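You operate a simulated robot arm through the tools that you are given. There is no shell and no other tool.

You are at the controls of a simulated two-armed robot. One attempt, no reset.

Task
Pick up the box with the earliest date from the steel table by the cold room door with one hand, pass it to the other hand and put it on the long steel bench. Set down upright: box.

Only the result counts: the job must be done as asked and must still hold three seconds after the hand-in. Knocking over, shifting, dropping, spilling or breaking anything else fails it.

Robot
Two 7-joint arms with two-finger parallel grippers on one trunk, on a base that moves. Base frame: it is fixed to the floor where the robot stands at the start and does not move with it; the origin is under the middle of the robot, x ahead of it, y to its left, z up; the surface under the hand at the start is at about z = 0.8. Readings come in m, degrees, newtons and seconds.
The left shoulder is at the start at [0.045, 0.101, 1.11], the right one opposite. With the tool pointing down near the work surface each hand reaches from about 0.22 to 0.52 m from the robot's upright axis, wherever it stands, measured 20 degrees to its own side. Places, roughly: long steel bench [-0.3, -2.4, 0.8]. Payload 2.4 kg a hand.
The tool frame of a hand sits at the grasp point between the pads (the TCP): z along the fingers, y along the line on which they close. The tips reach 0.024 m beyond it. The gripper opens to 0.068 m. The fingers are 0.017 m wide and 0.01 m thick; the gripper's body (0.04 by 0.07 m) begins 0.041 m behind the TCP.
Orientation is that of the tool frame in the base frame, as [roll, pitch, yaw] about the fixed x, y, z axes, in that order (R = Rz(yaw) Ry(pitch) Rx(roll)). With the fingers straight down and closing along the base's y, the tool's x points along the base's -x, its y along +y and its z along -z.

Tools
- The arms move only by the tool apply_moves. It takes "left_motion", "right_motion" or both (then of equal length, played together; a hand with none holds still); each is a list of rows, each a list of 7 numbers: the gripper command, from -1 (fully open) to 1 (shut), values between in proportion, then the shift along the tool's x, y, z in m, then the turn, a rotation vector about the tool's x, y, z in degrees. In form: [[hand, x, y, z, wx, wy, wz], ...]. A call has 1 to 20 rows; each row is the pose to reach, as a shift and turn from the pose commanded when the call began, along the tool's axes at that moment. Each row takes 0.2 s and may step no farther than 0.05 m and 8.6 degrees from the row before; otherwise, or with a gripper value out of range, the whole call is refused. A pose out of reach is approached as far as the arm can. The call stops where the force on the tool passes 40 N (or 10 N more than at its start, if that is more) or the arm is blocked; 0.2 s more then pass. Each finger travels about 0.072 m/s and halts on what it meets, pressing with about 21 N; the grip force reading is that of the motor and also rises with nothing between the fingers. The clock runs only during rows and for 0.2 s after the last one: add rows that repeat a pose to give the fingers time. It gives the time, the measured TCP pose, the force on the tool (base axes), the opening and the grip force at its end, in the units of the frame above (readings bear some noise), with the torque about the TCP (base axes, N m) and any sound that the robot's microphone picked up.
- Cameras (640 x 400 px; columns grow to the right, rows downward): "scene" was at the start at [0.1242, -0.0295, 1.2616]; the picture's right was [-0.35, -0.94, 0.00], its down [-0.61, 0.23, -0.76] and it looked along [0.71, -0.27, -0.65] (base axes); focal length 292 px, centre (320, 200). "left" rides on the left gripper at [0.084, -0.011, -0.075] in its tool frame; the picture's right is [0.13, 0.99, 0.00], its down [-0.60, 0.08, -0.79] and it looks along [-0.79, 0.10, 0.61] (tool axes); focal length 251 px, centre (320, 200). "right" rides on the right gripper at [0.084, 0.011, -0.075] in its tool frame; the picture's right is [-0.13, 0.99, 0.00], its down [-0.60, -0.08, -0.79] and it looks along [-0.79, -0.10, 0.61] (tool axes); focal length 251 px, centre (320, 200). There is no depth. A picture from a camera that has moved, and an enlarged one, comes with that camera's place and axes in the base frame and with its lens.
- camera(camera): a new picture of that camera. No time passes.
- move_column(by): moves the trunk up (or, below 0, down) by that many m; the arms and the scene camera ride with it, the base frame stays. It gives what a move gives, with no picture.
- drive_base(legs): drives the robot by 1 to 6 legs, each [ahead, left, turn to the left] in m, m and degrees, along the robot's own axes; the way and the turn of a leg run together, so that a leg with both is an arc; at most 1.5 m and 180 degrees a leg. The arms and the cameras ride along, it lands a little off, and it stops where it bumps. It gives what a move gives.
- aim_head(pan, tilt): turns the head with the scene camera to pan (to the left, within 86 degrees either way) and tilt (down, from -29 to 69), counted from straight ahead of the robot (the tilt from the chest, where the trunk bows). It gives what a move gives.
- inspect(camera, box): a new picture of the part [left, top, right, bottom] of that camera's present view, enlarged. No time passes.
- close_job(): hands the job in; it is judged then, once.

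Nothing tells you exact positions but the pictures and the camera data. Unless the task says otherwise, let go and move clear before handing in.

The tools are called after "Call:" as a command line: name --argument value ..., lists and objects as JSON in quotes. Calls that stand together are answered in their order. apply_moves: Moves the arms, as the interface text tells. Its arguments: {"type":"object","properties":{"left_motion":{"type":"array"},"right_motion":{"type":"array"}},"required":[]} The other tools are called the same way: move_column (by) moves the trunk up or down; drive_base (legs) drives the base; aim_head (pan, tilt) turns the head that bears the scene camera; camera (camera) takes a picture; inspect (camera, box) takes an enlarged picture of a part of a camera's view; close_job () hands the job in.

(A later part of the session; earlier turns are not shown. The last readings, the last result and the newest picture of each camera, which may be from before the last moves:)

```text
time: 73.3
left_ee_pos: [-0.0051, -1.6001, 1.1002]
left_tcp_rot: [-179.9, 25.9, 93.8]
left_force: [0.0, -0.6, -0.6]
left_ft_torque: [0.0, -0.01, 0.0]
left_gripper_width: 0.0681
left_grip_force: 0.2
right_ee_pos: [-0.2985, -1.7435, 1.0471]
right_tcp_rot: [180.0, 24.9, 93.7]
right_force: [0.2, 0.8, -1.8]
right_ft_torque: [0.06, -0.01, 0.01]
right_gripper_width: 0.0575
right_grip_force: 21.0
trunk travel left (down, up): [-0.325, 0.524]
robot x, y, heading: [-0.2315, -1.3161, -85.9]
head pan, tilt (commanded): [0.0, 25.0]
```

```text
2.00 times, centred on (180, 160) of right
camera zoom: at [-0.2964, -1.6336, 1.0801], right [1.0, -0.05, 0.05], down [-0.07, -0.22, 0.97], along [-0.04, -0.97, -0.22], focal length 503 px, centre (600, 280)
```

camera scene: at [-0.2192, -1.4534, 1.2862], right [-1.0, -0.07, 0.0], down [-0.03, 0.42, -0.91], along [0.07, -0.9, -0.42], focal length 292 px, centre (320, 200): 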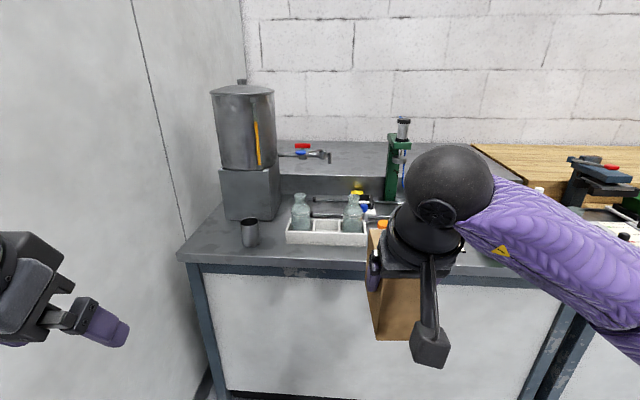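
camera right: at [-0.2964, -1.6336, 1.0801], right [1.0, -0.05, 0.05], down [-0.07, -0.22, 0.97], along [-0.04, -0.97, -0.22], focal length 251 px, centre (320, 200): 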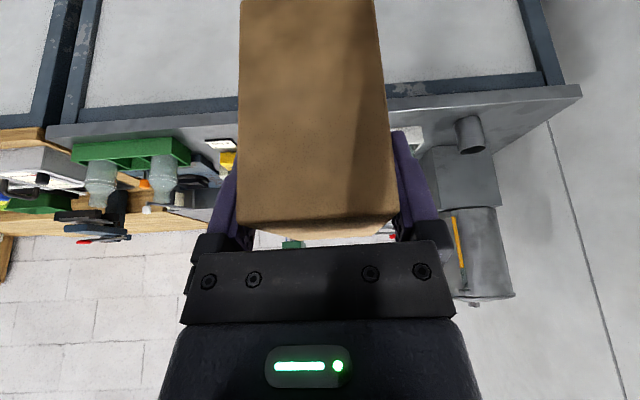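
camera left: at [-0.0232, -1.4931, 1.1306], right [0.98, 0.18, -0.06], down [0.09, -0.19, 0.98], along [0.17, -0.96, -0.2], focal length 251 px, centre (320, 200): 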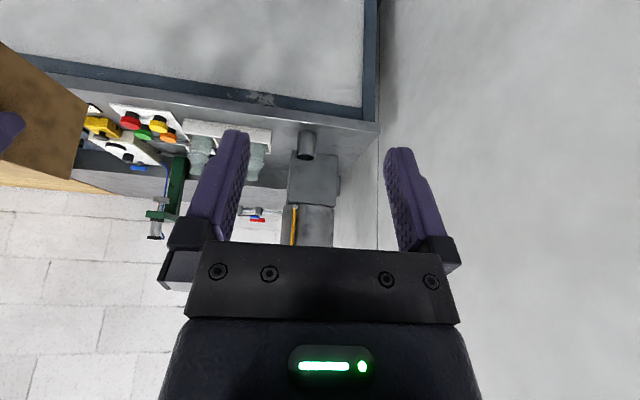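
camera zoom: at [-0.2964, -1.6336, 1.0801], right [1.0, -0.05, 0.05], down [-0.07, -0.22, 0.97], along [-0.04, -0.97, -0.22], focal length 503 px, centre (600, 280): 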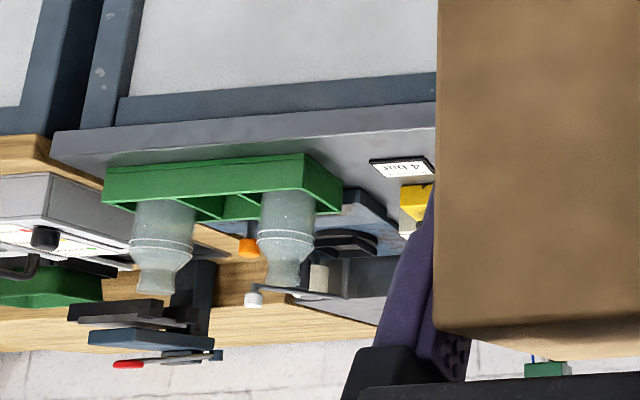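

Free spots so far: the front-left area beside the cup is possible but close to the wall. I'll shift right by 0.3 m and straighten up to see the middle of the bench without the arm in the way.

Call:
drive_base --legs '[[0, -0.33, -4]]'

Call:
aim_head --pan 12 --tilt 30

Call:
camera --camera "scene"

Call:
inspect --camera "scene" --box '[160, 120, 420, 300]'

Call:
camera --camera "left"

```text
time: 75.6
left_ee_pos: [-0.3728, -1.6297, 1.1005]
left_tcp_rot: [-179.8, 26.0, 89.1]
left_force: [0.0, -0.7, -1.3]
left_ft_torque: [-0.02, 0.02, 0.02]
left_gripper_width: 0.0678
left_grip_force: 0.1
right_ee_pos: [-0.677, -1.7465, 1.0481]
right_tcp_rot: [180.0, 24.9, 89.1]
right_force: [-0.4, 0.9, -1.6]
right_ft_torque: [0.02, 0.0, 0.0]
right_gripper_width: 0.0581
right_grip_force: 21.6
trunk travel left (down, up): [-0.325, 0.524]
robot x, y, heading: [-0.5738, -1.3326, -90.5]
head pan, tilt (commanded): [0.0, 25.0]
```

```text
time: 76.3
left_ee_pos: [-0.373, -1.629, 1.101]
left_tcp_rot: [-179.9, 26.0, 89.1]
left_force: [-0.3, 0.2, 0.4]
left_ft_torque: [-0.04, 0.02, -0.02]
left_gripper_width: 0.0681
left_grip_force: 0.0
right_ee_pos: [-0.6775, -1.746, 1.047]
right_tcp_rot: [-180.0, 24.9, 89.1]
right_force: [-1.4, 0.3, -1.1]
right_ft_torque: [0.04, 0.0, -0.01]
right_gripper_width: 0.0579
right_grip_force: 20.3
trunk travel left (down, up): [-0.325, 0.524]
robot x, y, heading: [-0.5749, -1.3308, -90.7]
head pan, tilt (commanded): [12.0, 30.0]
```

```text
taken
camera scene: at [-0.5552, -1.4613, 1.2783], right [-0.98, -0.2, 0.0], down [-0.1, 0.49, -0.87], along [0.17, -0.85, -0.5], focal length 292 px, centre (320, 200)
```

scene: 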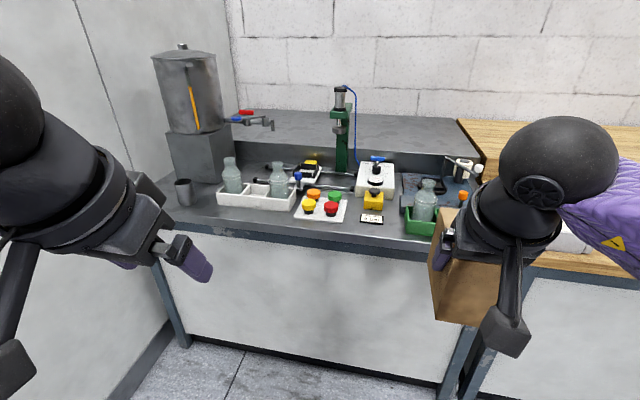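

```text
2.22 times, centred on (290, 210) of scene
camera zoom: at [-0.5552, -1.4613, 1.2783], right [-0.98, -0.2, 0.0], down [-0.1, 0.49, -0.87], along [0.17, -0.85, -0.5], focal length 649 px, centre (387, 178)
```

zoom: 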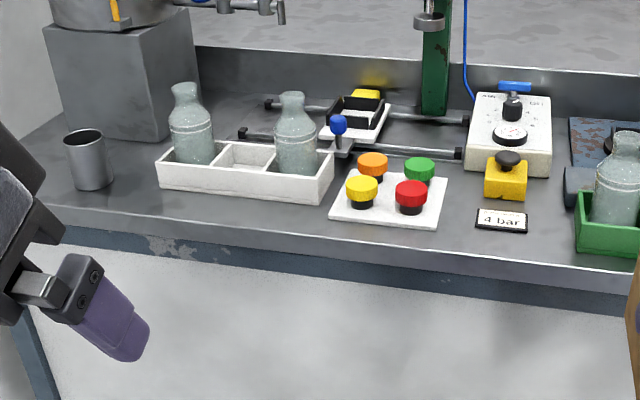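

```text
taken
camera left: at [-0.3819, -1.5205, 1.1306], right [0.99, 0.1, -0.06], down [0.08, -0.2, 0.98], along [0.09, -0.98, -0.2], focal length 251 px, centre (320, 200)
```

left: 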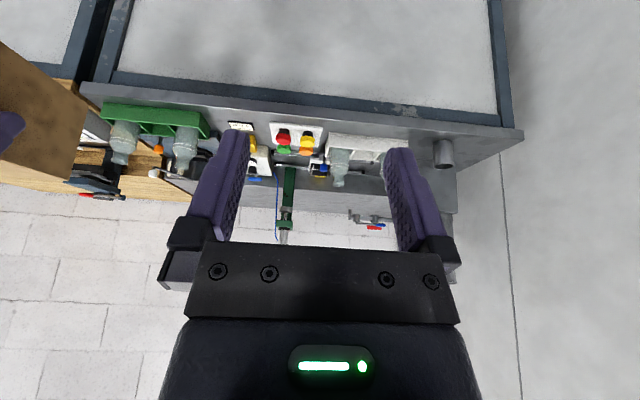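

The clear spot is at the bench's left front, between the cup (x ≈ 0.02) and the wall. To reach it with the right hand without the left arm hitting the wall, I'll stand facing +x with the bench on my right, so first I turn left on the spot.

Call:
drive_base --legs '[[0, 0, 90]]'

Call:
aim_head --pan 0 --tilt 35

Call:
camera --camera "scene"

```text
time: 80.5
left_ee_pos: [-0.2723, -1.1294, 1.0993]
left_tcp_rot: [-179.9, 26.0, 178.8]
left_force: [-0.6, 0.2, -0.5]
left_ft_torque: [0.01, -0.01, -0.05]
left_gripper_width: 0.0682
left_grip_force: 0.0
right_ee_pos: [-0.1571, -1.4354, 1.0472]
right_tcp_rot: [179.9, 24.9, 178.6]
right_force: [0.7, 0.8, -1.0]
right_ft_torque: [0.04, 0.07, 0.01]
right_gripper_width: 0.058
right_grip_force: 21.1
trunk travel left (down, up): [-0.325, 0.524]
robot x, y, heading: [-0.577, -1.3267, -1.0]
head pan, tilt (commanded): [12.0, 30.0]
```

```text
time: 81.3
left_ee_pos: [-0.2734, -1.1281, 1.0984]
left_tcp_rot: [-179.9, 25.9, 178.7]
left_force: [0.2, -0.2, 0.2]
left_ft_torque: [0.03, 0.0, 0.0]
left_gripper_width: 0.0683
left_grip_force: 0.1
right_ee_pos: [-0.1581, -1.4357, 1.0479]
right_tcp_rot: [180.0, 24.9, 178.7]
right_force: [0.2, -0.3, -2.4]
right_ft_torque: [0.0, 0.04, 0.04]
right_gripper_width: 0.0577
right_grip_force: 20.5
trunk travel left (down, up): [-0.325, 0.524]
robot x, y, heading: [-0.5751, -1.3271, -0.9]
head pan, tilt (commanded): [0.0, 35.0]
```

```text
taken
camera scene: at [-0.4409, -1.3307, 1.2705], right [-0.02, -1.0, 0.0], down [-0.57, 0.01, -0.82], along [0.82, -0.01, -0.57], focal length 292 px, centre (320, 200)
```

scene: 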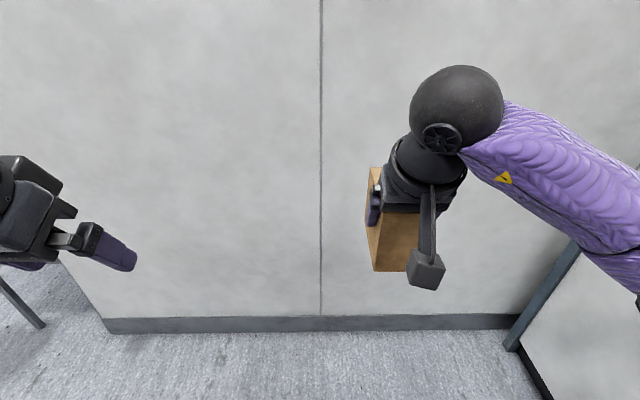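

The wall ahead is at x ≈ 0.33. Before moving closer, I'll swing the right hand with the box out to the robot's right, pointing toward the bench.

Call:
apply_moves --right_motion '[[1, 0.0088, -0.0268, -0.0071, 3.06, 0, 6.6], [1, 0.0176, -0.0536, -0.0142, 6.13, 0, 13.2], [1, 0.0263, -0.0804, -0.0212, 9.19, 0, 19.8], [1, 0.0351, -0.1072, -0.0283, 12.25, 0, 26.4], [1, 0.0439, -0.134, -0.0354, 15.32, 0, 33.0], [1, 0.0527, -0.1608, -0.0425, 18.38, 0, 39.6], [1, 0.0615, -0.1876, -0.0496, 21.45, 0, 46.2], [1, 0.0703, -0.2144, -0.0567, 24.51, 0, 52.8], [1, 0.079, -0.2412, -0.0637, 27.57, 0, 59.4], [1, 0.0878, -0.268, -0.0708, 30.64, 0, 66.0], [1, 0.0966, -0.2948, -0.0779, 33.7, 0, 72.6], [1, 0.0966, -0.2948, -0.0779, 33.7, 0, 72.6], [1, 0.0966, -0.2948, -0.0779, 33.7, 0, 72.6]]'

Call:
aim_head --pan -55 --tilt 35

Call:
camera --camera "scene"

Call:
camera --camera "right"

```text
time: 84.1
left_ee_pos: [-0.2722, -1.1302, 1.1002]
left_tcp_rot: [-179.9, 26.0, 178.6]
left_force: [-0.2, -0.3, -0.7]
left_ft_torque: [0.01, 0.0, -0.04]
left_gripper_width: 0.0679
left_grip_force: 0.1
right_ee_pos: [-0.2856, -1.7275, 1.0779]
right_tcp_rot: [179.9, 24.9, 98.6]
right_force: [0.8, -0.6, -1.4]
right_ft_torque: [0.05, -0.01, 0.05]
right_gripper_width: 0.0578
right_grip_force: 20.5
trunk travel left (down, up): [-0.325, 0.524]
robot x, y, heading: [-0.5735, -1.3236, -1.0]
head pan, tilt (commanded): [0.0, 35.0]
```

```text
time: 85.3
left_ee_pos: [-0.273, -1.1302, 1.1008]
left_tcp_rot: [-180.0, 25.9, 178.7]
left_force: [0.3, 0.2, 0.2]
left_ft_torque: [0.0, 0.0, 0.01]
left_gripper_width: 0.0678
left_grip_force: 0.0
right_ee_pos: [-0.285, -1.727, 1.0776]
right_tcp_rot: [-179.9, 24.9, 98.5]
right_force: [0.0, -0.3, -1.4]
right_ft_torque: [0.06, 0.02, 0.01]
right_gripper_width: 0.0579
right_grip_force: 20.8
trunk travel left (down, up): [-0.325, 0.524]
robot x, y, heading: [-0.5747, -1.3277, -1.0]
head pan, tilt (commanded): [-55.0, 35.0]
```

```text
taken
camera scene: at [-0.4796, -1.4025, 1.2705], right [-0.83, -0.56, 0.0], down [-0.32, 0.47, -0.82], along [0.46, -0.68, -0.57], focal length 292 px, centre (320, 200)
```

scene: 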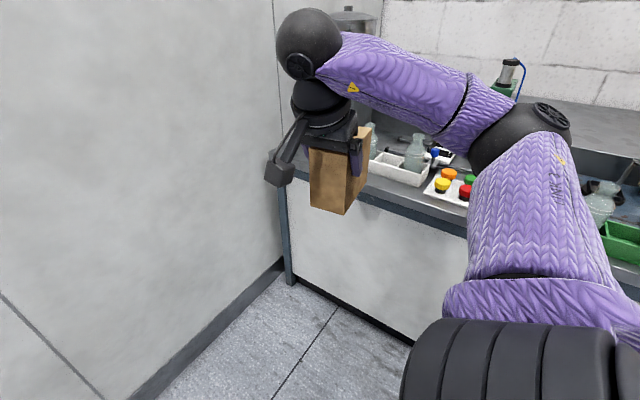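

```text
taken
camera right: at [-0.2911, -1.6177, 1.1105], right [1.0, 0.03, 0.05], down [-0.05, -0.22, 0.97], along [0.04, -0.97, -0.22], focal length 251 px, centre (320, 200)
```

right: 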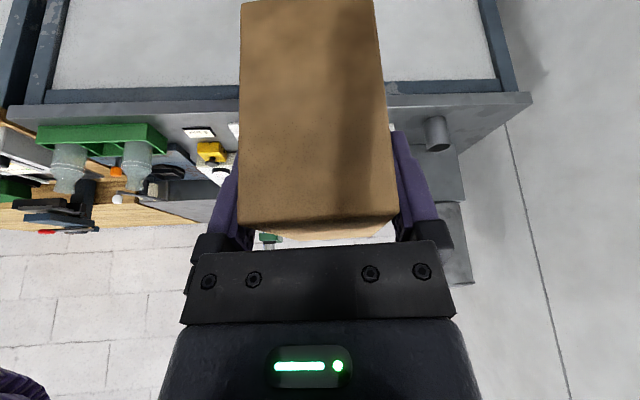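

The hand holds that pose without trouble and the cup stands at about (0.02, −2.18), leaving roughly 16 cm of free bench to its left. I'll drive ahead and partly sideways, stopping before the box is over the bench.

Call:
drive_base --legs '[[0.41, 0, 1], [0, -0.25, 0]]'

Call:
camera --camera "scene"

Call:
camera --camera "right"

```text
time: 89.2
left_ee_pos: [0.1191, -1.3854, 1.1007]
left_tcp_rot: [-179.8, 26.0, 179.8]
left_force: [-0.4, 0.3, 0.7]
left_ft_torque: [0.04, -0.03, -0.02]
left_gripper_width: 0.0678
left_grip_force: 0.1
right_ee_pos: [0.117, -1.9815, 1.077]
right_tcp_rot: [-180.0, 24.8, 99.6]
right_force: [-0.6, -0.1, -1.9]
right_ft_torque: [0.08, 0.03, 0.02]
right_gripper_width: 0.0576
right_grip_force: 21.4
trunk travel left (down, up): [-0.325, 0.524]
robot x, y, heading: [-0.1781, -1.5857, -0.2]
head pan, tilt (commanded): [-55.0, 35.0]
```

```text
taken
camera scene: at [-0.0829, -1.6618, 1.2704], right [-0.82, -0.57, 0.0], down [-0.33, 0.47, -0.82], along [0.47, -0.67, -0.57], focal length 292 px, centre (320, 200)
```

scene: 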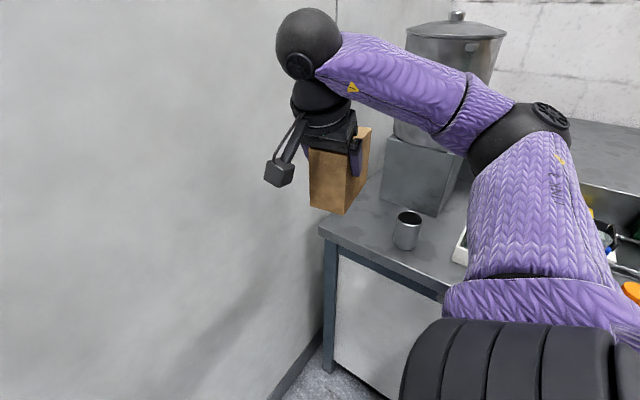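

```text
taken
camera right: at [0.1094, -1.8737, 1.1104], right [1.0, 0.05, 0.05], down [-0.04, -0.22, 0.97], along [0.06, -0.97, -0.22], focal length 251 px, centre (320, 200)
```

right: 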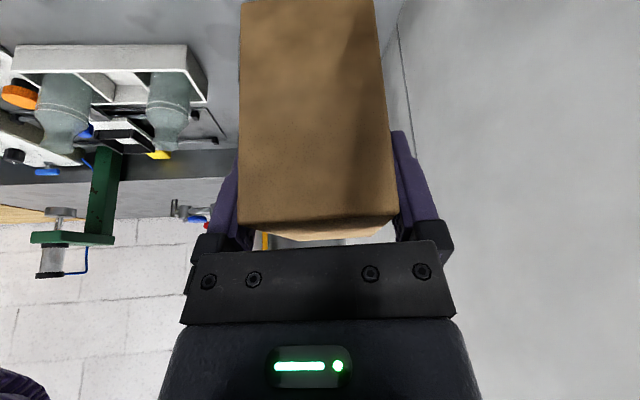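

I can now see the spot: cup's left edge at x ≈ 0.06, bench's left edge at x ≈ 0.217, urn base at y ≈ −2.32. I'll strafe 12 cm closer, still with the box high above everything.

Call:
drive_base --legs '[[0.015, -0.12, 0]]'

Call:
camera --camera "scene"

Call:
inspect --camera "scene" --box '[250, 90, 480, 290]'

```text
time: 90.5
left_ee_pos: [0.1331, -1.5076, 1.1003]
left_tcp_rot: [-179.8, 26.0, 179.7]
left_force: [-0.3, 0.3, -0.1]
left_ft_torque: [0.0, -0.03, -0.03]
left_gripper_width: 0.068
left_grip_force: 0.1
right_ee_pos: [0.1312, -2.1041, 1.0762]
right_tcp_rot: [-180.0, 24.8, 99.6]
right_force: [0.7, 0.1, -1.4]
right_ft_torque: [0.04, 0.02, 0.02]
right_gripper_width: 0.0578
right_grip_force: 20.4
trunk travel left (down, up): [-0.325, 0.524]
robot x, y, heading: [-0.1634, -1.7134, 0.0]
head pan, tilt (commanded): [-55.0, 35.0]
```

```text
taken
camera scene: at [-0.0682, -1.7836, 1.2704], right [-0.82, -0.57, 0.0], down [-0.33, 0.47, -0.82], along [0.47, -0.67, -0.57], focal length 292 px, centre (320, 200)
```

scene: 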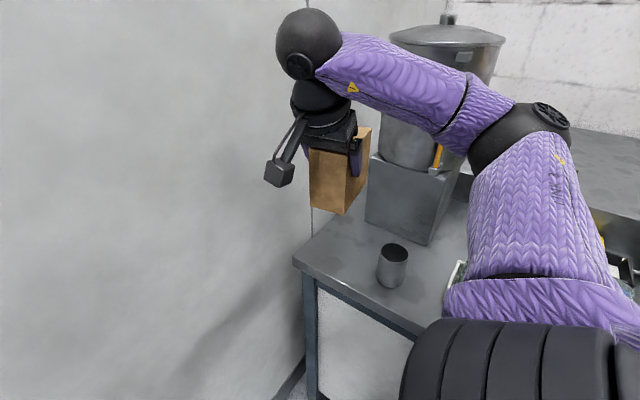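

```text
2.00 times, centred on (365, 190) of scene
camera zoom: at [-0.0682, -1.7836, 1.2704], right [-0.82, -0.57, 0.0], down [-0.33, 0.47, -0.82], along [0.47, -0.67, -0.57], focal length 584 px, centre (230, 220)
```

zoom: 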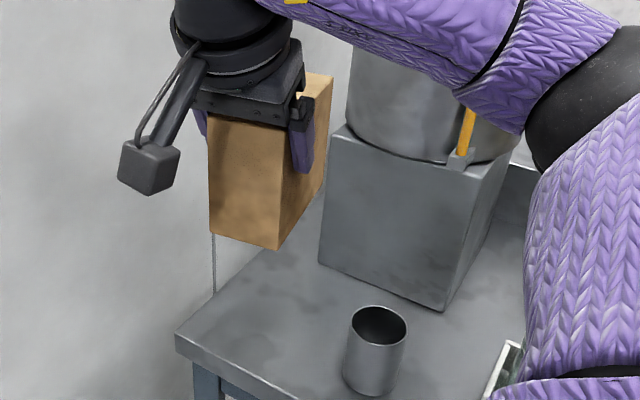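

Cup, urn and bench edges are now well measured; the free spot is centred at about (0.15, −2.195). I'll move the box over it and lower to about 10 cm above the bench, then check.

Call:
apply_moves --right_motion '[[1, -0.0031, 0.0009, 0.029, 0, 0, 0], [1, -0.0062, 0.0017, 0.058, 0, 0, 0], [1, -0.0092, 0.0026, 0.0869, 0, 0, 0], [1, -0.0123, 0.0034, 0.1159, 0, 0, 0], [1, -0.0123, 0.0034, 0.1159, 0, 0, 0]]'

Call:
inspect --camera "scene" --box '[250, 90, 480, 290]'

Call:
camera --camera "right"

```text
time: 91.7
left_ee_pos: [0.134, -1.5064, 1.1007]
left_tcp_rot: [-180.0, 26.0, 179.6]
left_force: [-0.1, 0.2, 0.1]
left_ft_torque: [0.03, 0.01, 0.01]
left_gripper_width: 0.0679
left_grip_force: 0.1
right_ee_pos: [0.1423, -2.162, 0.9758]
right_tcp_rot: [180.0, 24.9, 99.5]
right_force: [0.2, 0.3, -1.9]
right_ft_torque: [0.03, 0.01, -0.01]
right_gripper_width: 0.0579
right_grip_force: 20.9
trunk travel left (down, up): [-0.325, 0.524]
robot x, y, heading: [-0.1633, -1.7142, -0.1]
head pan, tilt (commanded): [-55.0, 35.0]
```

```text
2.00 times, centred on (365, 190) of scene
camera zoom: at [-0.0682, -1.7832, 1.2705], right [-0.82, -0.57, 0.0], down [-0.33, 0.47, -0.82], along [0.47, -0.67, -0.57], focal length 584 px, centre (230, 220)
```

zoom: 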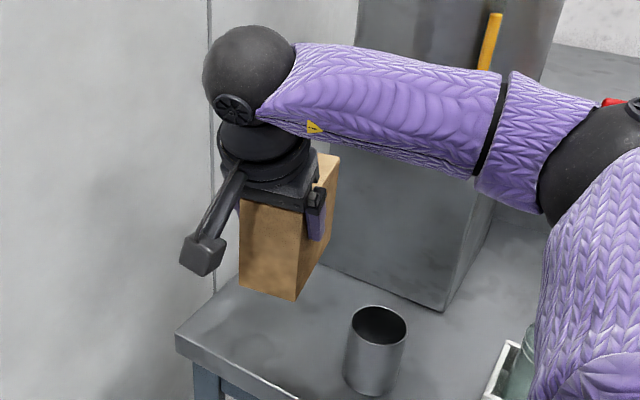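

```text
taken
camera right: at [0.1348, -2.0531, 1.0086], right [1.0, 0.05, 0.05], down [-0.04, -0.22, 0.97], along [0.06, -0.97, -0.22], focal length 251 px, centre (320, 200)
```

right: 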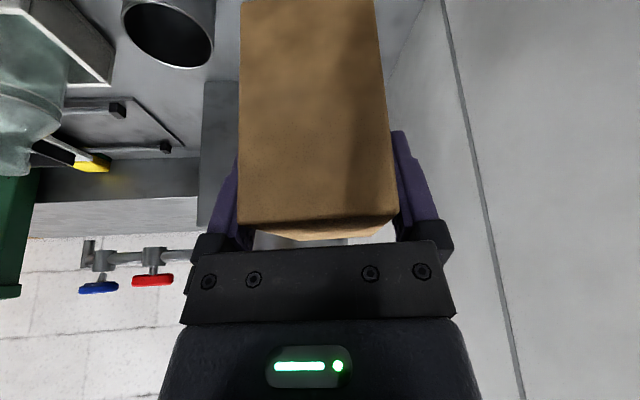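

The box hangs right over the free spot with clearance to cup, urn and edges. I'll lower it to just above the bench.

Call:
apply_moves --right_motion '[[1, 0.0084, 0.0005, 0.0181, 0, 0, 0], [1, 0.0168, 0.001, 0.0363, 0, 0, 0], [1, 0.0253, 0.0015, 0.0544, 0, 0, 0], [1, 0.0316, 0.002, 0.068, 0, 0, 0], [1, 0.0362, 0.002, 0.078, 0, 0, 0], [1, 0.0362, 0.002, 0.078, 0, 0, 0]]'

Call:
inspect --camera "scene" --box '[250, 130, 480, 330]'

Call:
camera --camera "right"

```text
time: 93.1
left_ee_pos: [0.134, -1.5062, 1.1]
left_tcp_rot: [-179.9, 26.0, 179.6]
left_force: [-0.3, 0.0, -0.7]
left_ft_torque: [-0.01, 0.03, 0.0]
left_gripper_width: 0.068
left_grip_force: 0.1
right_ee_pos: [0.146, -2.1616, 0.8911]
right_tcp_rot: [180.0, 24.9, 99.5]
right_force: [-0.5, 0.2, -2.0]
right_ft_torque: [0.03, 0.01, 0.01]
right_gripper_width: 0.0578
right_grip_force: 20.9
trunk travel left (down, up): [-0.325, 0.524]
robot x, y, heading: [-0.1636, -1.7111, -0.2]
head pan, tilt (commanded): [-55.0, 35.0]
```

```text
2.00 times, centred on (365, 230) of scene
camera zoom: at [-0.0682, -1.7831, 1.2705], right [-0.82, -0.57, 0.0], down [-0.33, 0.47, -0.82], along [0.47, -0.67, -0.57], focal length 584 px, centre (230, 140)
```

zoom: 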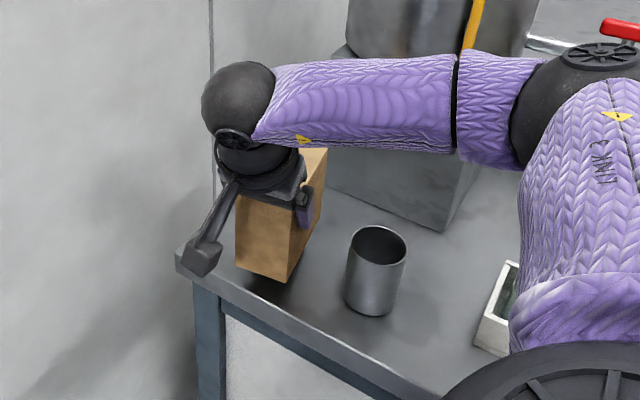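

```text
taken
camera right: at [0.1385, -2.0528, 0.9234], right [1.0, 0.05, 0.05], down [-0.04, -0.22, 0.97], along [0.06, -0.97, -0.22], focal length 251 px, centre (320, 200)
```

right: 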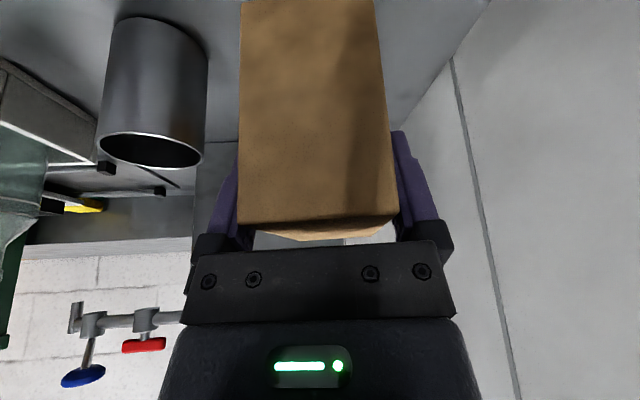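

The box is about 1 cm above the bench, but its near corner is only 1–2 cm from the front edge. I'll shift it 2 cm deeper, then lower in small steps until it touches.

Call:
apply_moves --right_motion '[[1, -0.0082, -0.0005, 0.0038, 0, 0, 0], [1, -0.0164, -0.001, 0.0076, 0, 0, 0], [1, -0.0151, -0.001, 0.0103, 0, 0, 0], [1, -0.0139, -0.001, 0.013, 0, 0, 0], [1, -0.0139, -0.001, 0.013, 0, 0, 0]]'

Call:
inspect --camera "scene" --box '[290, 190, 440, 300]'

```text
time: 94.3
left_ee_pos: [0.1357, -1.5068, 1.1002]
left_tcp_rot: [-180.0, 26.0, 179.6]
left_force: [0.6, -0.4, 0.1]
left_ft_torque: [0.03, -0.01, 0.01]
left_gripper_width: 0.0682
left_grip_force: 0.2
right_ee_pos: [0.1483, -2.1811, 0.8863]
right_tcp_rot: [-180.0, 24.9, 99.5]
right_force: [-1.0, 0.7, -1.3]
right_ft_torque: [0.05, 0.0, 0.0]
right_gripper_width: 0.0579
right_grip_force: 21.4
trunk travel left (down, up): [-0.325, 0.524]
robot x, y, heading: [-0.163, -1.7139, -0.0]
head pan, tilt (commanded): [-55.0, 35.0]
```

```text
3.64 times, centred on (365, 245) of scene
camera zoom: at [-0.0682, -1.7831, 1.2705], right [-0.82, -0.57, 0.0], down [-0.33, 0.47, -0.82], along [0.47, -0.67, -0.57], focal length 1063 px, centre (156, 36)
```

zoom: 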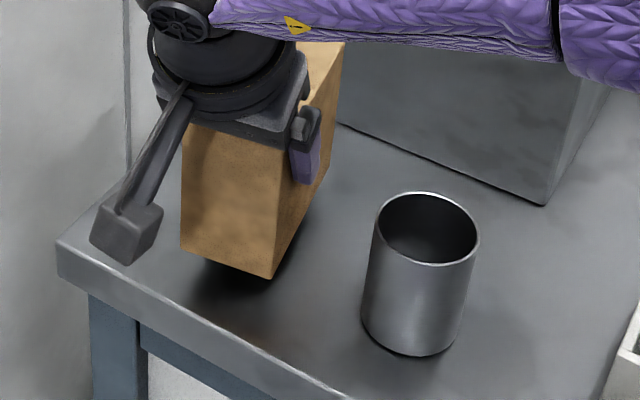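

The box is well inside the edge and clear of the cup. Lowering the last few millimetres now.

Call:
apply_moves --right_motion '[[1, 0.0006, 0, 0.0014, 0, 0, 0], [1, 0.0013, 0, 0.0027, 0, 0, 0], [1, 0.0017, 0, 0.0036, 0, 0, 0], [1, 0.0017, 0, 0.0036, 0, 0, 0]]'

Call:
inspect --camera "scene" --box '[290, 190, 440, 300]'

```text
time: 95.3
left_ee_pos: [0.134, -1.507, 1.1]
left_tcp_rot: [-179.8, 26.0, 179.7]
left_force: [0.4, 0.4, -0.2]
left_ft_torque: [0.02, 0.0, 0.02]
left_gripper_width: 0.0678
left_grip_force: 0.0
right_ee_pos: [0.1498, -2.181, 0.8822]
right_tcp_rot: [179.9, 24.9, 99.5]
right_force: [0.2, 0.4, -1.4]
right_ft_torque: [0.02, 0.01, -0.02]
right_gripper_width: 0.0579
right_grip_force: 20.8
trunk travel left (down, up): [-0.325, 0.524]
robot x, y, heading: [-0.167, -1.7127, -0.1]
head pan, tilt (commanded): [-55.0, 35.0]
```

```text
3.64 times, centred on (365, 245) of scene
camera zoom: at [-0.0682, -1.7831, 1.2705], right [-0.82, -0.57, 0.0], down [-0.33, 0.47, -0.82], along [0.47, -0.67, -0.57], focal length 1063 px, centre (156, 36)
```

zoom: 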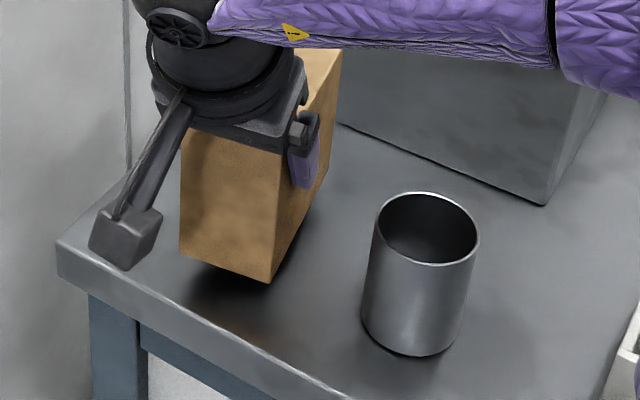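

No contact yet, so I'll continue down in 1 mm steps.

Call:
apply_moves --right_motion '[[1, 0.0004, 0, 0.0009, 0, 0, 0], [1, 0.0008, 0, 0.0018, 0, 0, 0], [1, 0.0008, 0, 0.0018, 0, 0, 0]]'

Call:
apply_moves --right_motion '[[1, 0.0004, 0, 0.0009, 0, 0, 0], [1, 0.0004, 0, 0.0009, 0, 0, 0]]'

```text
time: 96.1
left_ee_pos: [0.1338, -1.5075, 1.1004]
left_tcp_rot: [-179.8, 26.0, 179.6]
left_force: [-0.5, 0.5, -0.4]
left_ft_torque: [0.02, 0.0, 0.0]
left_gripper_width: 0.068
left_grip_force: 0.0
right_ee_pos: [0.1491, -2.1799, 0.8803]
right_tcp_rot: [180.0, 24.9, 99.5]
right_force: [-1.2, 0.1, -1.1]
right_ft_torque: [0.02, 0.03, 0.02]
right_gripper_width: 0.0581
right_grip_force: 21.2
trunk travel left (down, up): [-0.325, 0.524]
robot x, y, heading: [-0.1647, -1.7135, 0.3]
head pan, tilt (commanded): [-55.0, 35.0]
```

```text
time: 96.7
left_ee_pos: [0.1344, -1.5074, 1.1014]
left_tcp_rot: [-179.8, 26.0, 179.5]
left_force: [-0.4, -0.1, -1.4]
left_ft_torque: [0.0, 0.02, -0.01]
left_gripper_width: 0.0679
left_grip_force: 0.2
right_ee_pos: [0.1502, -2.1804, 0.8794]
right_tcp_rot: [180.0, 24.9, 99.6]
right_force: [-0.1, -0.3, -1.4]
right_ft_torque: [0.08, 0.03, -0.01]
right_gripper_width: 0.058
right_grip_force: 21.3
trunk travel left (down, up): [-0.325, 0.524]
robot x, y, heading: [-0.1648, -1.7131, -0.1]
head pan, tilt (commanded): [-55.0, 35.0]
```

Still no clear contact; I'll go down another couple of millimetres, reading the force each time.

Call:
apply_moves --right_motion '[[1, 0.0004, 0, 0.0009, 0, 0, 0], [1, 0.0004, 0, 0.0009, 0, 0, 0]]'

Call:
apply_moves --right_motion '[[1, 0.0004, 0, 0.0009, 0, 0, 0], [1, 0.0004, 0, 0.0009, 0, 0, 0]]'

Call:
inspect --camera "scene" --box '[290, 190, 440, 300]'

```text
time: 97.3
left_ee_pos: [0.1339, -1.5064, 1.0999]
left_tcp_rot: [-179.8, 26.0, 179.5]
left_force: [-0.3, 0.0, 0.0]
left_ft_torque: [0.04, -0.01, -0.02]
left_gripper_width: 0.068
left_grip_force: 0.1
right_ee_pos: [0.1478, -2.1792, 0.8786]
right_tcp_rot: [-180.0, 24.9, 99.4]
right_force: [0.1, -0.3, -1.0]
right_ft_torque: [0.09, 0.03, 0.02]
right_gripper_width: 0.0577
right_grip_force: 21.5
trunk travel left (down, up): [-0.325, 0.524]
robot x, y, heading: [-0.1645, -1.7115, 0.0]
head pan, tilt (commanded): [-55.0, 35.0]
```

```text
time: 97.9
left_ee_pos: [0.133, -1.5065, 1.1001]
left_tcp_rot: [-180.0, 25.9, 179.6]
left_force: [-0.1, -0.1, 0.3]
left_ft_torque: [-0.02, 0.0, -0.01]
left_gripper_width: 0.0677
left_grip_force: 0.0
right_ee_pos: [0.1495, -2.1801, 0.8782]
right_tcp_rot: [-180.0, 24.9, 99.6]
right_force: [0.6, -0.1, -2.0]
right_ft_torque: [0.04, 0.0, 0.0]
right_gripper_width: 0.0578
right_grip_force: 20.8
trunk travel left (down, up): [-0.325, 0.524]
robot x, y, heading: [-0.1618, -1.7114, -0.0]
head pan, tilt (commanded): [-55.0, 35.0]
```

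```text
3.64 times, centred on (365, 245) of scene
camera zoom: at [-0.0682, -1.7831, 1.2705], right [-0.82, -0.57, 0.0], down [-0.33, 0.47, -0.82], along [0.47, -0.67, -0.57], focal length 1063 px, centre (156, 36)
```

zoom: 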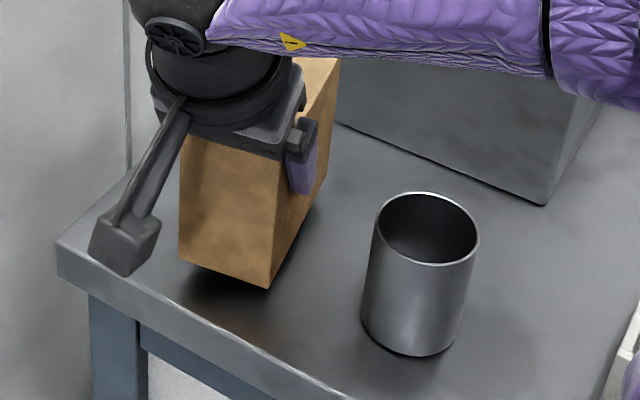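

There still seems to be a small gap under the box, so the bench is a bit lower than 0.8. I'll continue down in small steps.

Call:
apply_moves --right_motion '[[1, 0.0004, 0, 0.0009, 0, 0, 0], [1, 0.0008, 0, 0.0018, 0, 0, 0], [1, 0.0008, 0, 0.0018, 0, 0, 0]]'

Call:
apply_moves --right_motion '[[1, 0.0004, 0, 0.0009, 0, 0, 0], [1, 0.0008, 0, 0.0018, 0, 0, 0], [1, 0.0008, 0, 0.0018, 0, 0, 0]]'

Call:
inspect --camera "scene" --box '[300, 210, 390, 280]'

```text
time: 98.7
left_ee_pos: [0.1351, -1.5082, 1.1006]
left_tcp_rot: [-179.9, 26.0, 179.5]
left_force: [0.4, 0.1, 0.5]
left_ft_torque: [0.01, 0.0, 0.02]
left_gripper_width: 0.068
left_grip_force: 0.1
right_ee_pos: [0.149, -2.1807, 0.8756]
right_tcp_rot: [-179.9, 24.9, 99.4]
right_force: [-0.7, -0.1, -2.3]
right_ft_torque: [0.06, 0.0, 0.0]
right_gripper_width: 0.0578
right_grip_force: 21.2
trunk travel left (down, up): [-0.325, 0.524]
robot x, y, heading: [-0.1631, -1.7121, -0.2]
head pan, tilt (commanded): [-55.0, 35.0]
```

```text
time: 99.5
left_ee_pos: [0.1332, -1.5068, 1.1001]
left_tcp_rot: [-179.9, 25.9, 179.7]
left_force: [0.7, 0.2, 0.3]
left_ft_torque: [0.0, 0.03, -0.03]
left_gripper_width: 0.068
left_grip_force: 0.1
right_ee_pos: [0.1503, -2.1806, 0.8734]
right_tcp_rot: [180.0, 24.9, 99.5]
right_force: [0.5, 0.4, -1.8]
right_ft_torque: [0.04, 0.0, 0.02]
right_gripper_width: 0.0577
right_grip_force: 21.0
trunk travel left (down, up): [-0.325, 0.524]
robot x, y, heading: [-0.1689, -1.7102, 0.1]
head pan, tilt (commanded): [-55.0, 35.0]
```

```text
5.71 times, centred on (345, 245) of scene
camera zoom: at [-0.0682, -1.7831, 1.2705], right [-0.82, -0.57, 0.0], down [-0.33, 0.47, -0.82], along [0.47, -0.67, -0.57], focal length 1670 px, centre (177, -57)
```

zoom: 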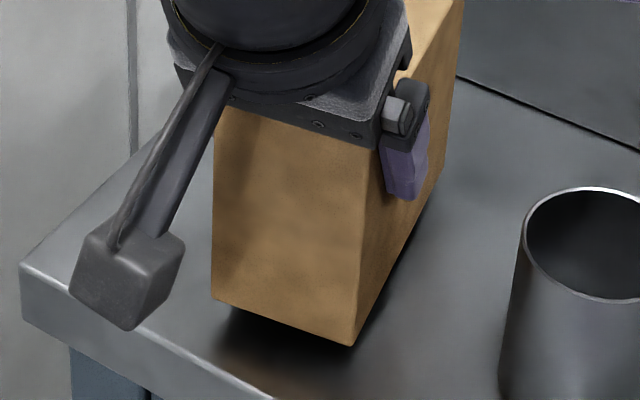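

The gap is closing but still visible; I'll keep lowering with the force watched.

Call:
apply_moves --right_motion '[[1, 0.0004, 0, 0.0009, 0, 0, 0], [1, 0.0008, 0, 0.0018, 0, 0, 0], [1, 0.0013, 0, 0.0027, 0, 0, 0], [1, 0.0017, 0, 0.0036, 0, 0, 0], [1, 0.0017, 0, 0.0036, 0, 0, 0]]'

Call:
inspect --camera "scene" --box '[300, 210, 390, 280]'

```text
time: 100.7
left_ee_pos: [0.1344, -1.5075, 1.1004]
left_tcp_rot: [-179.9, 26.1, 179.6]
left_force: [-0.6, 0.5, 0.9]
left_ft_torque: [0.02, -0.01, -0.02]
left_gripper_width: 0.0681
left_grip_force: 0.1
right_ee_pos: [0.1489, -2.1808, 0.8693]
right_tcp_rot: [-179.9, 24.9, 99.5]
right_force: [0.4, -1.0, -1.1]
right_ft_torque: [0.08, 0.0, 0.01]
right_gripper_width: 0.0579
right_grip_force: 21.2
trunk travel left (down, up): [-0.325, 0.524]
robot x, y, heading: [-0.1622, -1.7121, -0.1]
head pan, tilt (commanded): [-55.0, 35.0]
```

```text
5.71 times, centred on (345, 245) of scene
camera zoom: at [-0.0682, -1.7831, 1.2705], right [-0.82, -0.57, 0.0], down [-0.33, 0.47, -0.82], along [0.47, -0.67, -0.57], focal length 1670 px, centre (177, -57)
```

zoom: 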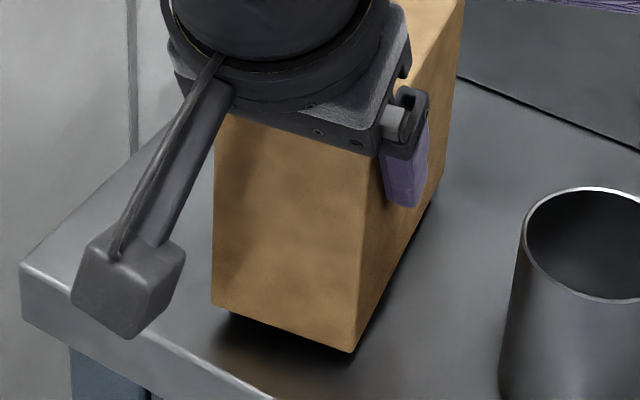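

Still free of the surface. Another 5 mm in steps.

Call:
apply_moves --right_motion '[[1, 0.0004, 0, 0.0009, 0, 0, 0], [1, 0.0008, 0, 0.0018, 0, 0, 0], [1, 0.0013, 0, 0.0027, 0, 0, 0], [1, 0.0017, 0, 0.0036, 0, 0, 0], [1, 0.0017, 0, 0.0036, 0, 0, 0]]'

Call:
inspect --camera "scene" --box '[300, 210, 390, 280]'

```text
time: 101.9
left_ee_pos: [0.1339, -1.5074, 1.0999]
left_tcp_rot: [-179.9, 26.0, 179.6]
left_force: [0.4, -0.3, -0.6]
left_ft_torque: [-0.01, -0.02, 0.02]
left_gripper_width: 0.068
left_grip_force: 0.1
right_ee_pos: [0.1492, -2.182, 0.8656]
right_tcp_rot: [-179.9, 24.9, 99.5]
right_force: [0.4, 0.2, -1.2]
right_ft_torque: [0.05, 0.02, 0.02]
right_gripper_width: 0.0575
right_grip_force: 20.7
trunk travel left (down, up): [-0.325, 0.524]
robot x, y, heading: [-0.1699, -1.7113, 0.1]
head pan, tilt (commanded): [-55.0, 35.0]
```

```text
5.71 times, centred on (345, 245) of scene
camera zoom: at [-0.0682, -1.7831, 1.2705], right [-0.82, -0.57, 0.0], down [-0.33, 0.47, -0.82], along [0.47, -0.67, -0.57], focal length 1670 px, centre (177, -57)
```

zoom: 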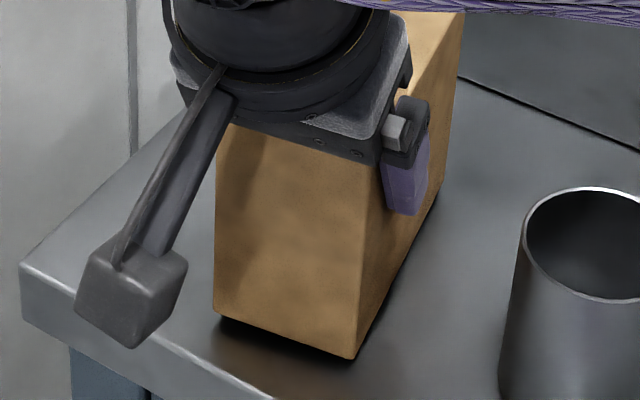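

The shadow under the box keeps narrowing; another 5 mm.

Call:
apply_moves --right_motion '[[1, 0.0004, 0, 0.0009, 0, 0, 0], [1, 0.0008, 0, 0.0018, 0, 0, 0], [1, 0.0013, 0, 0.0027, 0, 0, 0], [1, 0.0017, 0, 0.0036, 0, 0, 0], [1, 0.0017, 0, 0.0036, 0, 0, 0]]'

Call:
inspect --camera "scene" --box '[300, 210, 390, 280]'

```text
time: 103.1
left_ee_pos: [0.1339, -1.5064, 1.0999]
left_tcp_rot: [-179.8, 26.0, 179.6]
left_force: [-0.5, 0.3, -0.1]
left_ft_torque: [0.03, 0.02, 0.0]
left_gripper_width: 0.0679
left_grip_force: 0.0
right_ee_pos: [0.1482, -2.1792, 0.8626]
right_tcp_rot: [180.0, 24.8, 99.5]
right_force: [0.5, -0.1, -1.4]
right_ft_torque: [0.07, 0.03, -0.02]
right_gripper_width: 0.0574
right_grip_force: 21.1
trunk travel left (down, up): [-0.325, 0.524]
robot x, y, heading: [-0.164, -1.708, 0.1]
head pan, tilt (commanded): [-55.0, 35.0]
```

```text
5.71 times, centred on (345, 245) of scene
camera zoom: at [-0.0682, -1.7831, 1.2705], right [-0.82, -0.57, 0.0], down [-0.33, 0.47, -0.82], along [0.47, -0.67, -0.57], focal length 1670 px, centre (177, -57)
```

zoom: 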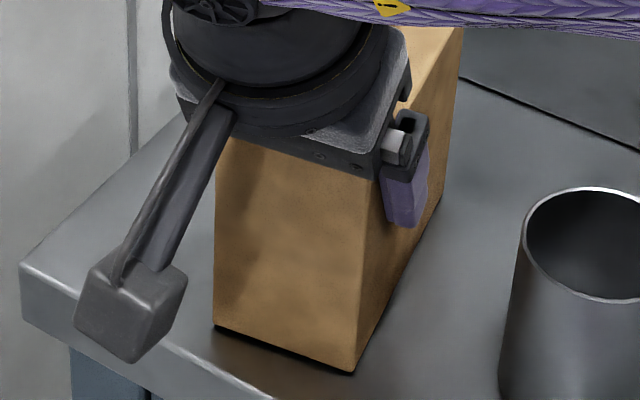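

Nearly there; I'll go down in fine 1 mm steps.

Call:
apply_moves --right_motion '[[1, 0.0004, 0, 0.0009, 0, 0, 0], [1, 0.0008, 0, 0.0018, 0, 0, 0], [1, 0.0008, 0, 0.0018, 0, 0, 0]]'

Call:
inspect --camera "scene" --box '[300, 210, 390, 280]'

```text
time: 103.9
left_ee_pos: [0.133, -1.5053, 1.1002]
left_tcp_rot: [-179.9, 26.1, 179.7]
left_force: [-0.3, -0.5, -0.6]
left_ft_torque: [-0.02, 0.0, -0.01]
left_gripper_width: 0.068
left_grip_force: 0.1
right_ee_pos: [0.1474, -2.1798, 0.8603]
right_tcp_rot: [-179.9, 25.0, 99.5]
right_force: [0.3, -1.2, 5.3]
right_ft_torque: [-0.59, -0.06, 0.0]
right_gripper_width: 0.0576
right_grip_force: 21.0
trunk travel left (down, up): [-0.325, 0.524]
robot x, y, heading: [-0.1622, -1.7135, -0.2]
head pan, tilt (commanded): [-55.0, 35.0]
```

```text
5.71 times, centred on (345, 245) of scene
camera zoom: at [-0.0686, -1.7826, 1.2706], right [-0.82, -0.57, 0.0], down [-0.33, 0.47, -0.82], along [0.47, -0.67, -0.57], focal length 1670 px, centre (177, -57)
```

zoom: 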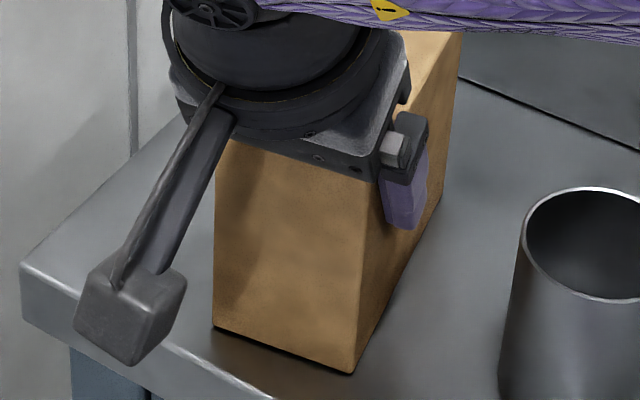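

The force now shows contact (about 7 N up) and the box is resting on the bench. I'll open the right gripper to release it.

Call:
apply_moves --right_motion '[[-0.75, 0, 0, 0, 0, 0, 0], [-0.85, 0, 0, 0, 0, 0, 0], [-1, 0, 0, 0, 0, 0, 0], [-1, 0, 0, 0, 0, 0, 0]]'

Call:
inspect --camera "scene" --box '[300, 210, 390, 280]'

Call:
camera --camera "right"

```text
time: 104.9
left_ee_pos: [0.134, -1.5072, 1.0992]
left_tcp_rot: [-180.0, 26.0, 179.6]
left_force: [-0.2, 0.5, 0.1]
left_ft_torque: [-0.01, 0.02, -0.02]
left_gripper_width: 0.0679
left_grip_force: 0.1
right_ee_pos: [0.1481, -2.1805, 0.8592]
right_tcp_rot: [180.0, 24.9, 99.6]
right_force: [-0.2, 0.0, 0.5]
right_ft_torque: [-0.02, 0.01, 0.02]
right_gripper_width: 0.0681
right_grip_force: 0.1
trunk travel left (down, up): [-0.325, 0.524]
robot x, y, heading: [-0.1627, -1.7124, -0.0]
head pan, tilt (commanded): [-55.0, 35.0]
```

```text
5.71 times, centred on (345, 245) of scene
camera zoom: at [-0.0683, -1.783, 1.2705], right [-0.82, -0.57, 0.0], down [-0.33, 0.47, -0.82], along [0.47, -0.67, -0.57], focal length 1670 px, centre (177, -57)
```

zoom: 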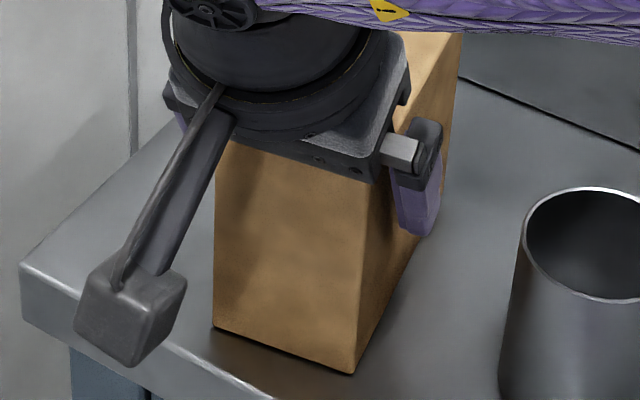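

```text
taken
camera right: at [0.1407, -2.0707, 0.8922], right [1.0, 0.05, 0.05], down [-0.04, -0.22, 0.97], along [0.06, -0.97, -0.22], focal length 251 px, centre (320, 200)
```

right: 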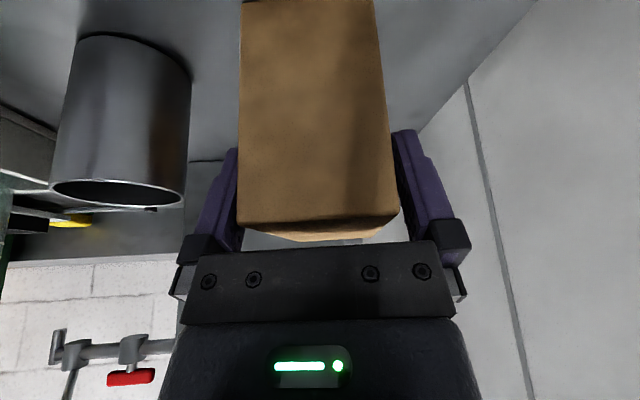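

The box stands free between the open fingers. I'll back the right hand out slowly along its finger axis.

Call:
apply_moves --right_motion '[[-1, 0, 0, -0.01, 0, 0, 0], [-1, 0, 0, -0.02, 0, 0, 0], [-1, 0, 0, -0.035, 0, 0, 0], [-1, 0, 0, -0.05, 0, 0, 0], [-1, 0, 0, -0.065, 0, 0, 0], [-1, 0, 0, -0.08, 0, 0, 0], [-1, 0, 0, -0.1, 0, 0, 0], [-1, 0, 0, -0.12, 0, 0, 0], [-1, 0, 0, -0.12, 0, 0, 0]]'

Call:
inspect --camera "scene" --box '[270, 130, 450, 290]'

Call:
camera --camera "right"

```text
time: 106.9
left_ee_pos: [0.1351, -1.5075, 1.0998]
left_tcp_rot: [-180.0, 26.0, 179.6]
left_force: [0.3, 0.2, -0.4]
left_ft_torque: [-0.02, -0.04, 0.01]
left_gripper_width: 0.0679
left_grip_force: 0.1
right_ee_pos: [0.14, -2.1276, 0.9677]
right_tcp_rot: [180.0, 25.0, 99.5]
right_force: [0.8, 0.4, 0.2]
right_ft_torque: [-0.01, 0.02, 0.04]
right_gripper_width: 0.0682
right_grip_force: 0.0
trunk travel left (down, up): [-0.325, 0.524]
robot x, y, heading: [-0.1662, -1.7142, -0.1]
head pan, tilt (commanded): [-55.0, 35.0]
```

```text
2.50 times, centred on (360, 210) of scene
camera zoom: at [-0.0683, -1.783, 1.2705], right [-0.82, -0.57, 0.0], down [-0.33, 0.47, -0.82], along [0.47, -0.67, -0.57], focal length 731 px, centre (220, 175)
```

zoom: 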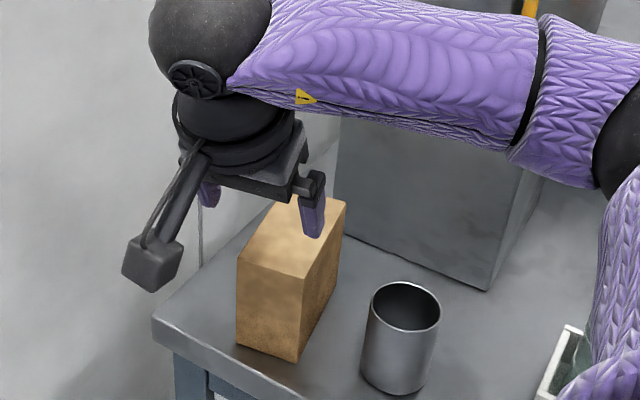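

```text
taken
camera right: at [0.1326, -2.0196, 1.0003], right [1.0, 0.05, 0.05], down [-0.04, -0.22, 0.97], along [0.06, -0.97, -0.22], focal length 251 px, centre (320, 200)
```

right: 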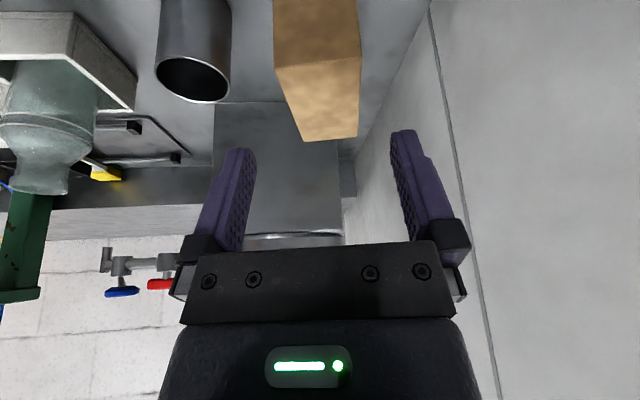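

The box stands upright on the bench, clear of cup and urn. I'll lift the hand higher and strafe the robot away from the bench.

Call:
apply_moves --right_motion '[[-1, 0, 0, -0.025, 0, 0, 0], [-1, 0, 0, -0.05, 0, 0, 0], [-1, 0, 0, -0.075, 0, 0, 0], [-1, 0, 0, -0.1, 0, 0, 0], [-1, 0, 0, -0.1, 0, 0, 0]]'

Call:
drive_base --legs '[[0, 0.35, 0]]'

Call:
camera --camera "scene"

Call:
camera --camera "right"

```text
time: 108.1
left_ee_pos: [0.1333, -1.5072, 1.0997]
left_tcp_rot: [-179.8, 26.0, 179.6]
left_force: [0.4, -0.6, -0.1]
left_ft_torque: [0.01, 0.03, -0.03]
left_gripper_width: 0.068
left_grip_force: 0.1
right_ee_pos: [0.1336, -2.0894, 1.0581]
right_tcp_rot: [-179.9, 24.9, 99.7]
right_force: [-0.3, 0.5, -0.4]
right_ft_torque: [0.0, 0.0, 0.0]
right_gripper_width: 0.0681
right_grip_force: 0.1
trunk travel left (down, up): [-0.325, 0.524]
robot x, y, heading: [-0.1602, -1.7115, 0.2]
head pan, tilt (commanded): [-55.0, 35.0]
```

```text
time: 110.4
left_ee_pos: [0.1315, -1.1539, 1.0997]
left_tcp_rot: [-179.8, 26.0, 179.9]
left_force: [0.2, 0.1, 0.9]
left_ft_torque: [0.01, 0.01, 0.01]
left_gripper_width: 0.0679
left_grip_force: 0.1
right_ee_pos: [0.1351, -1.736, 1.0574]
right_tcp_rot: [-180.0, 24.9, 99.7]
right_force: [0.2, 0.1, -0.3]
right_ft_torque: [0.05, -0.01, 0.02]
right_gripper_width: 0.0679
right_grip_force: 0.0
trunk travel left (down, up): [-0.325, 0.524]
robot x, y, heading: [-0.1641, -1.3604, 0.3]
head pan, tilt (commanded): [-55.0, 35.0]
```

```text
taken
camera scene: at [-0.0689, -1.4311, 1.2705], right [-0.82, -0.58, 0.0], down [-0.33, 0.47, -0.82], along [0.47, -0.67, -0.57], focal length 292 px, centre (320, 200)
```

scene: 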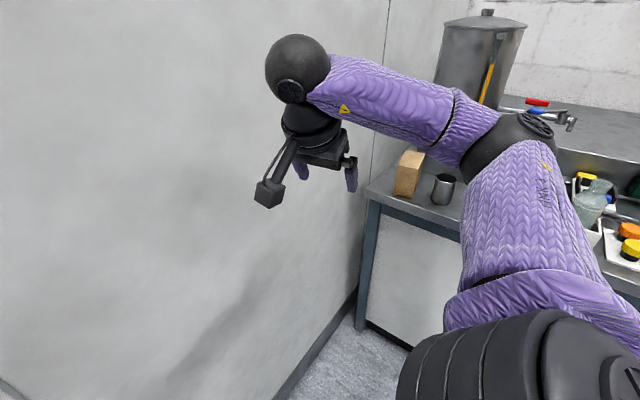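

```text
taken
camera right: at [0.127, -1.6277, 1.0909], right [1.0, 0.05, 0.05], down [-0.04, -0.22, 0.97], along [0.06, -0.97, -0.22], focal length 251 px, centre (320, 200)
```

right: 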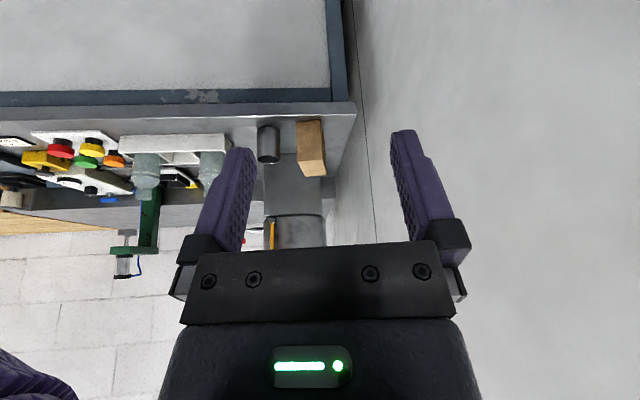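

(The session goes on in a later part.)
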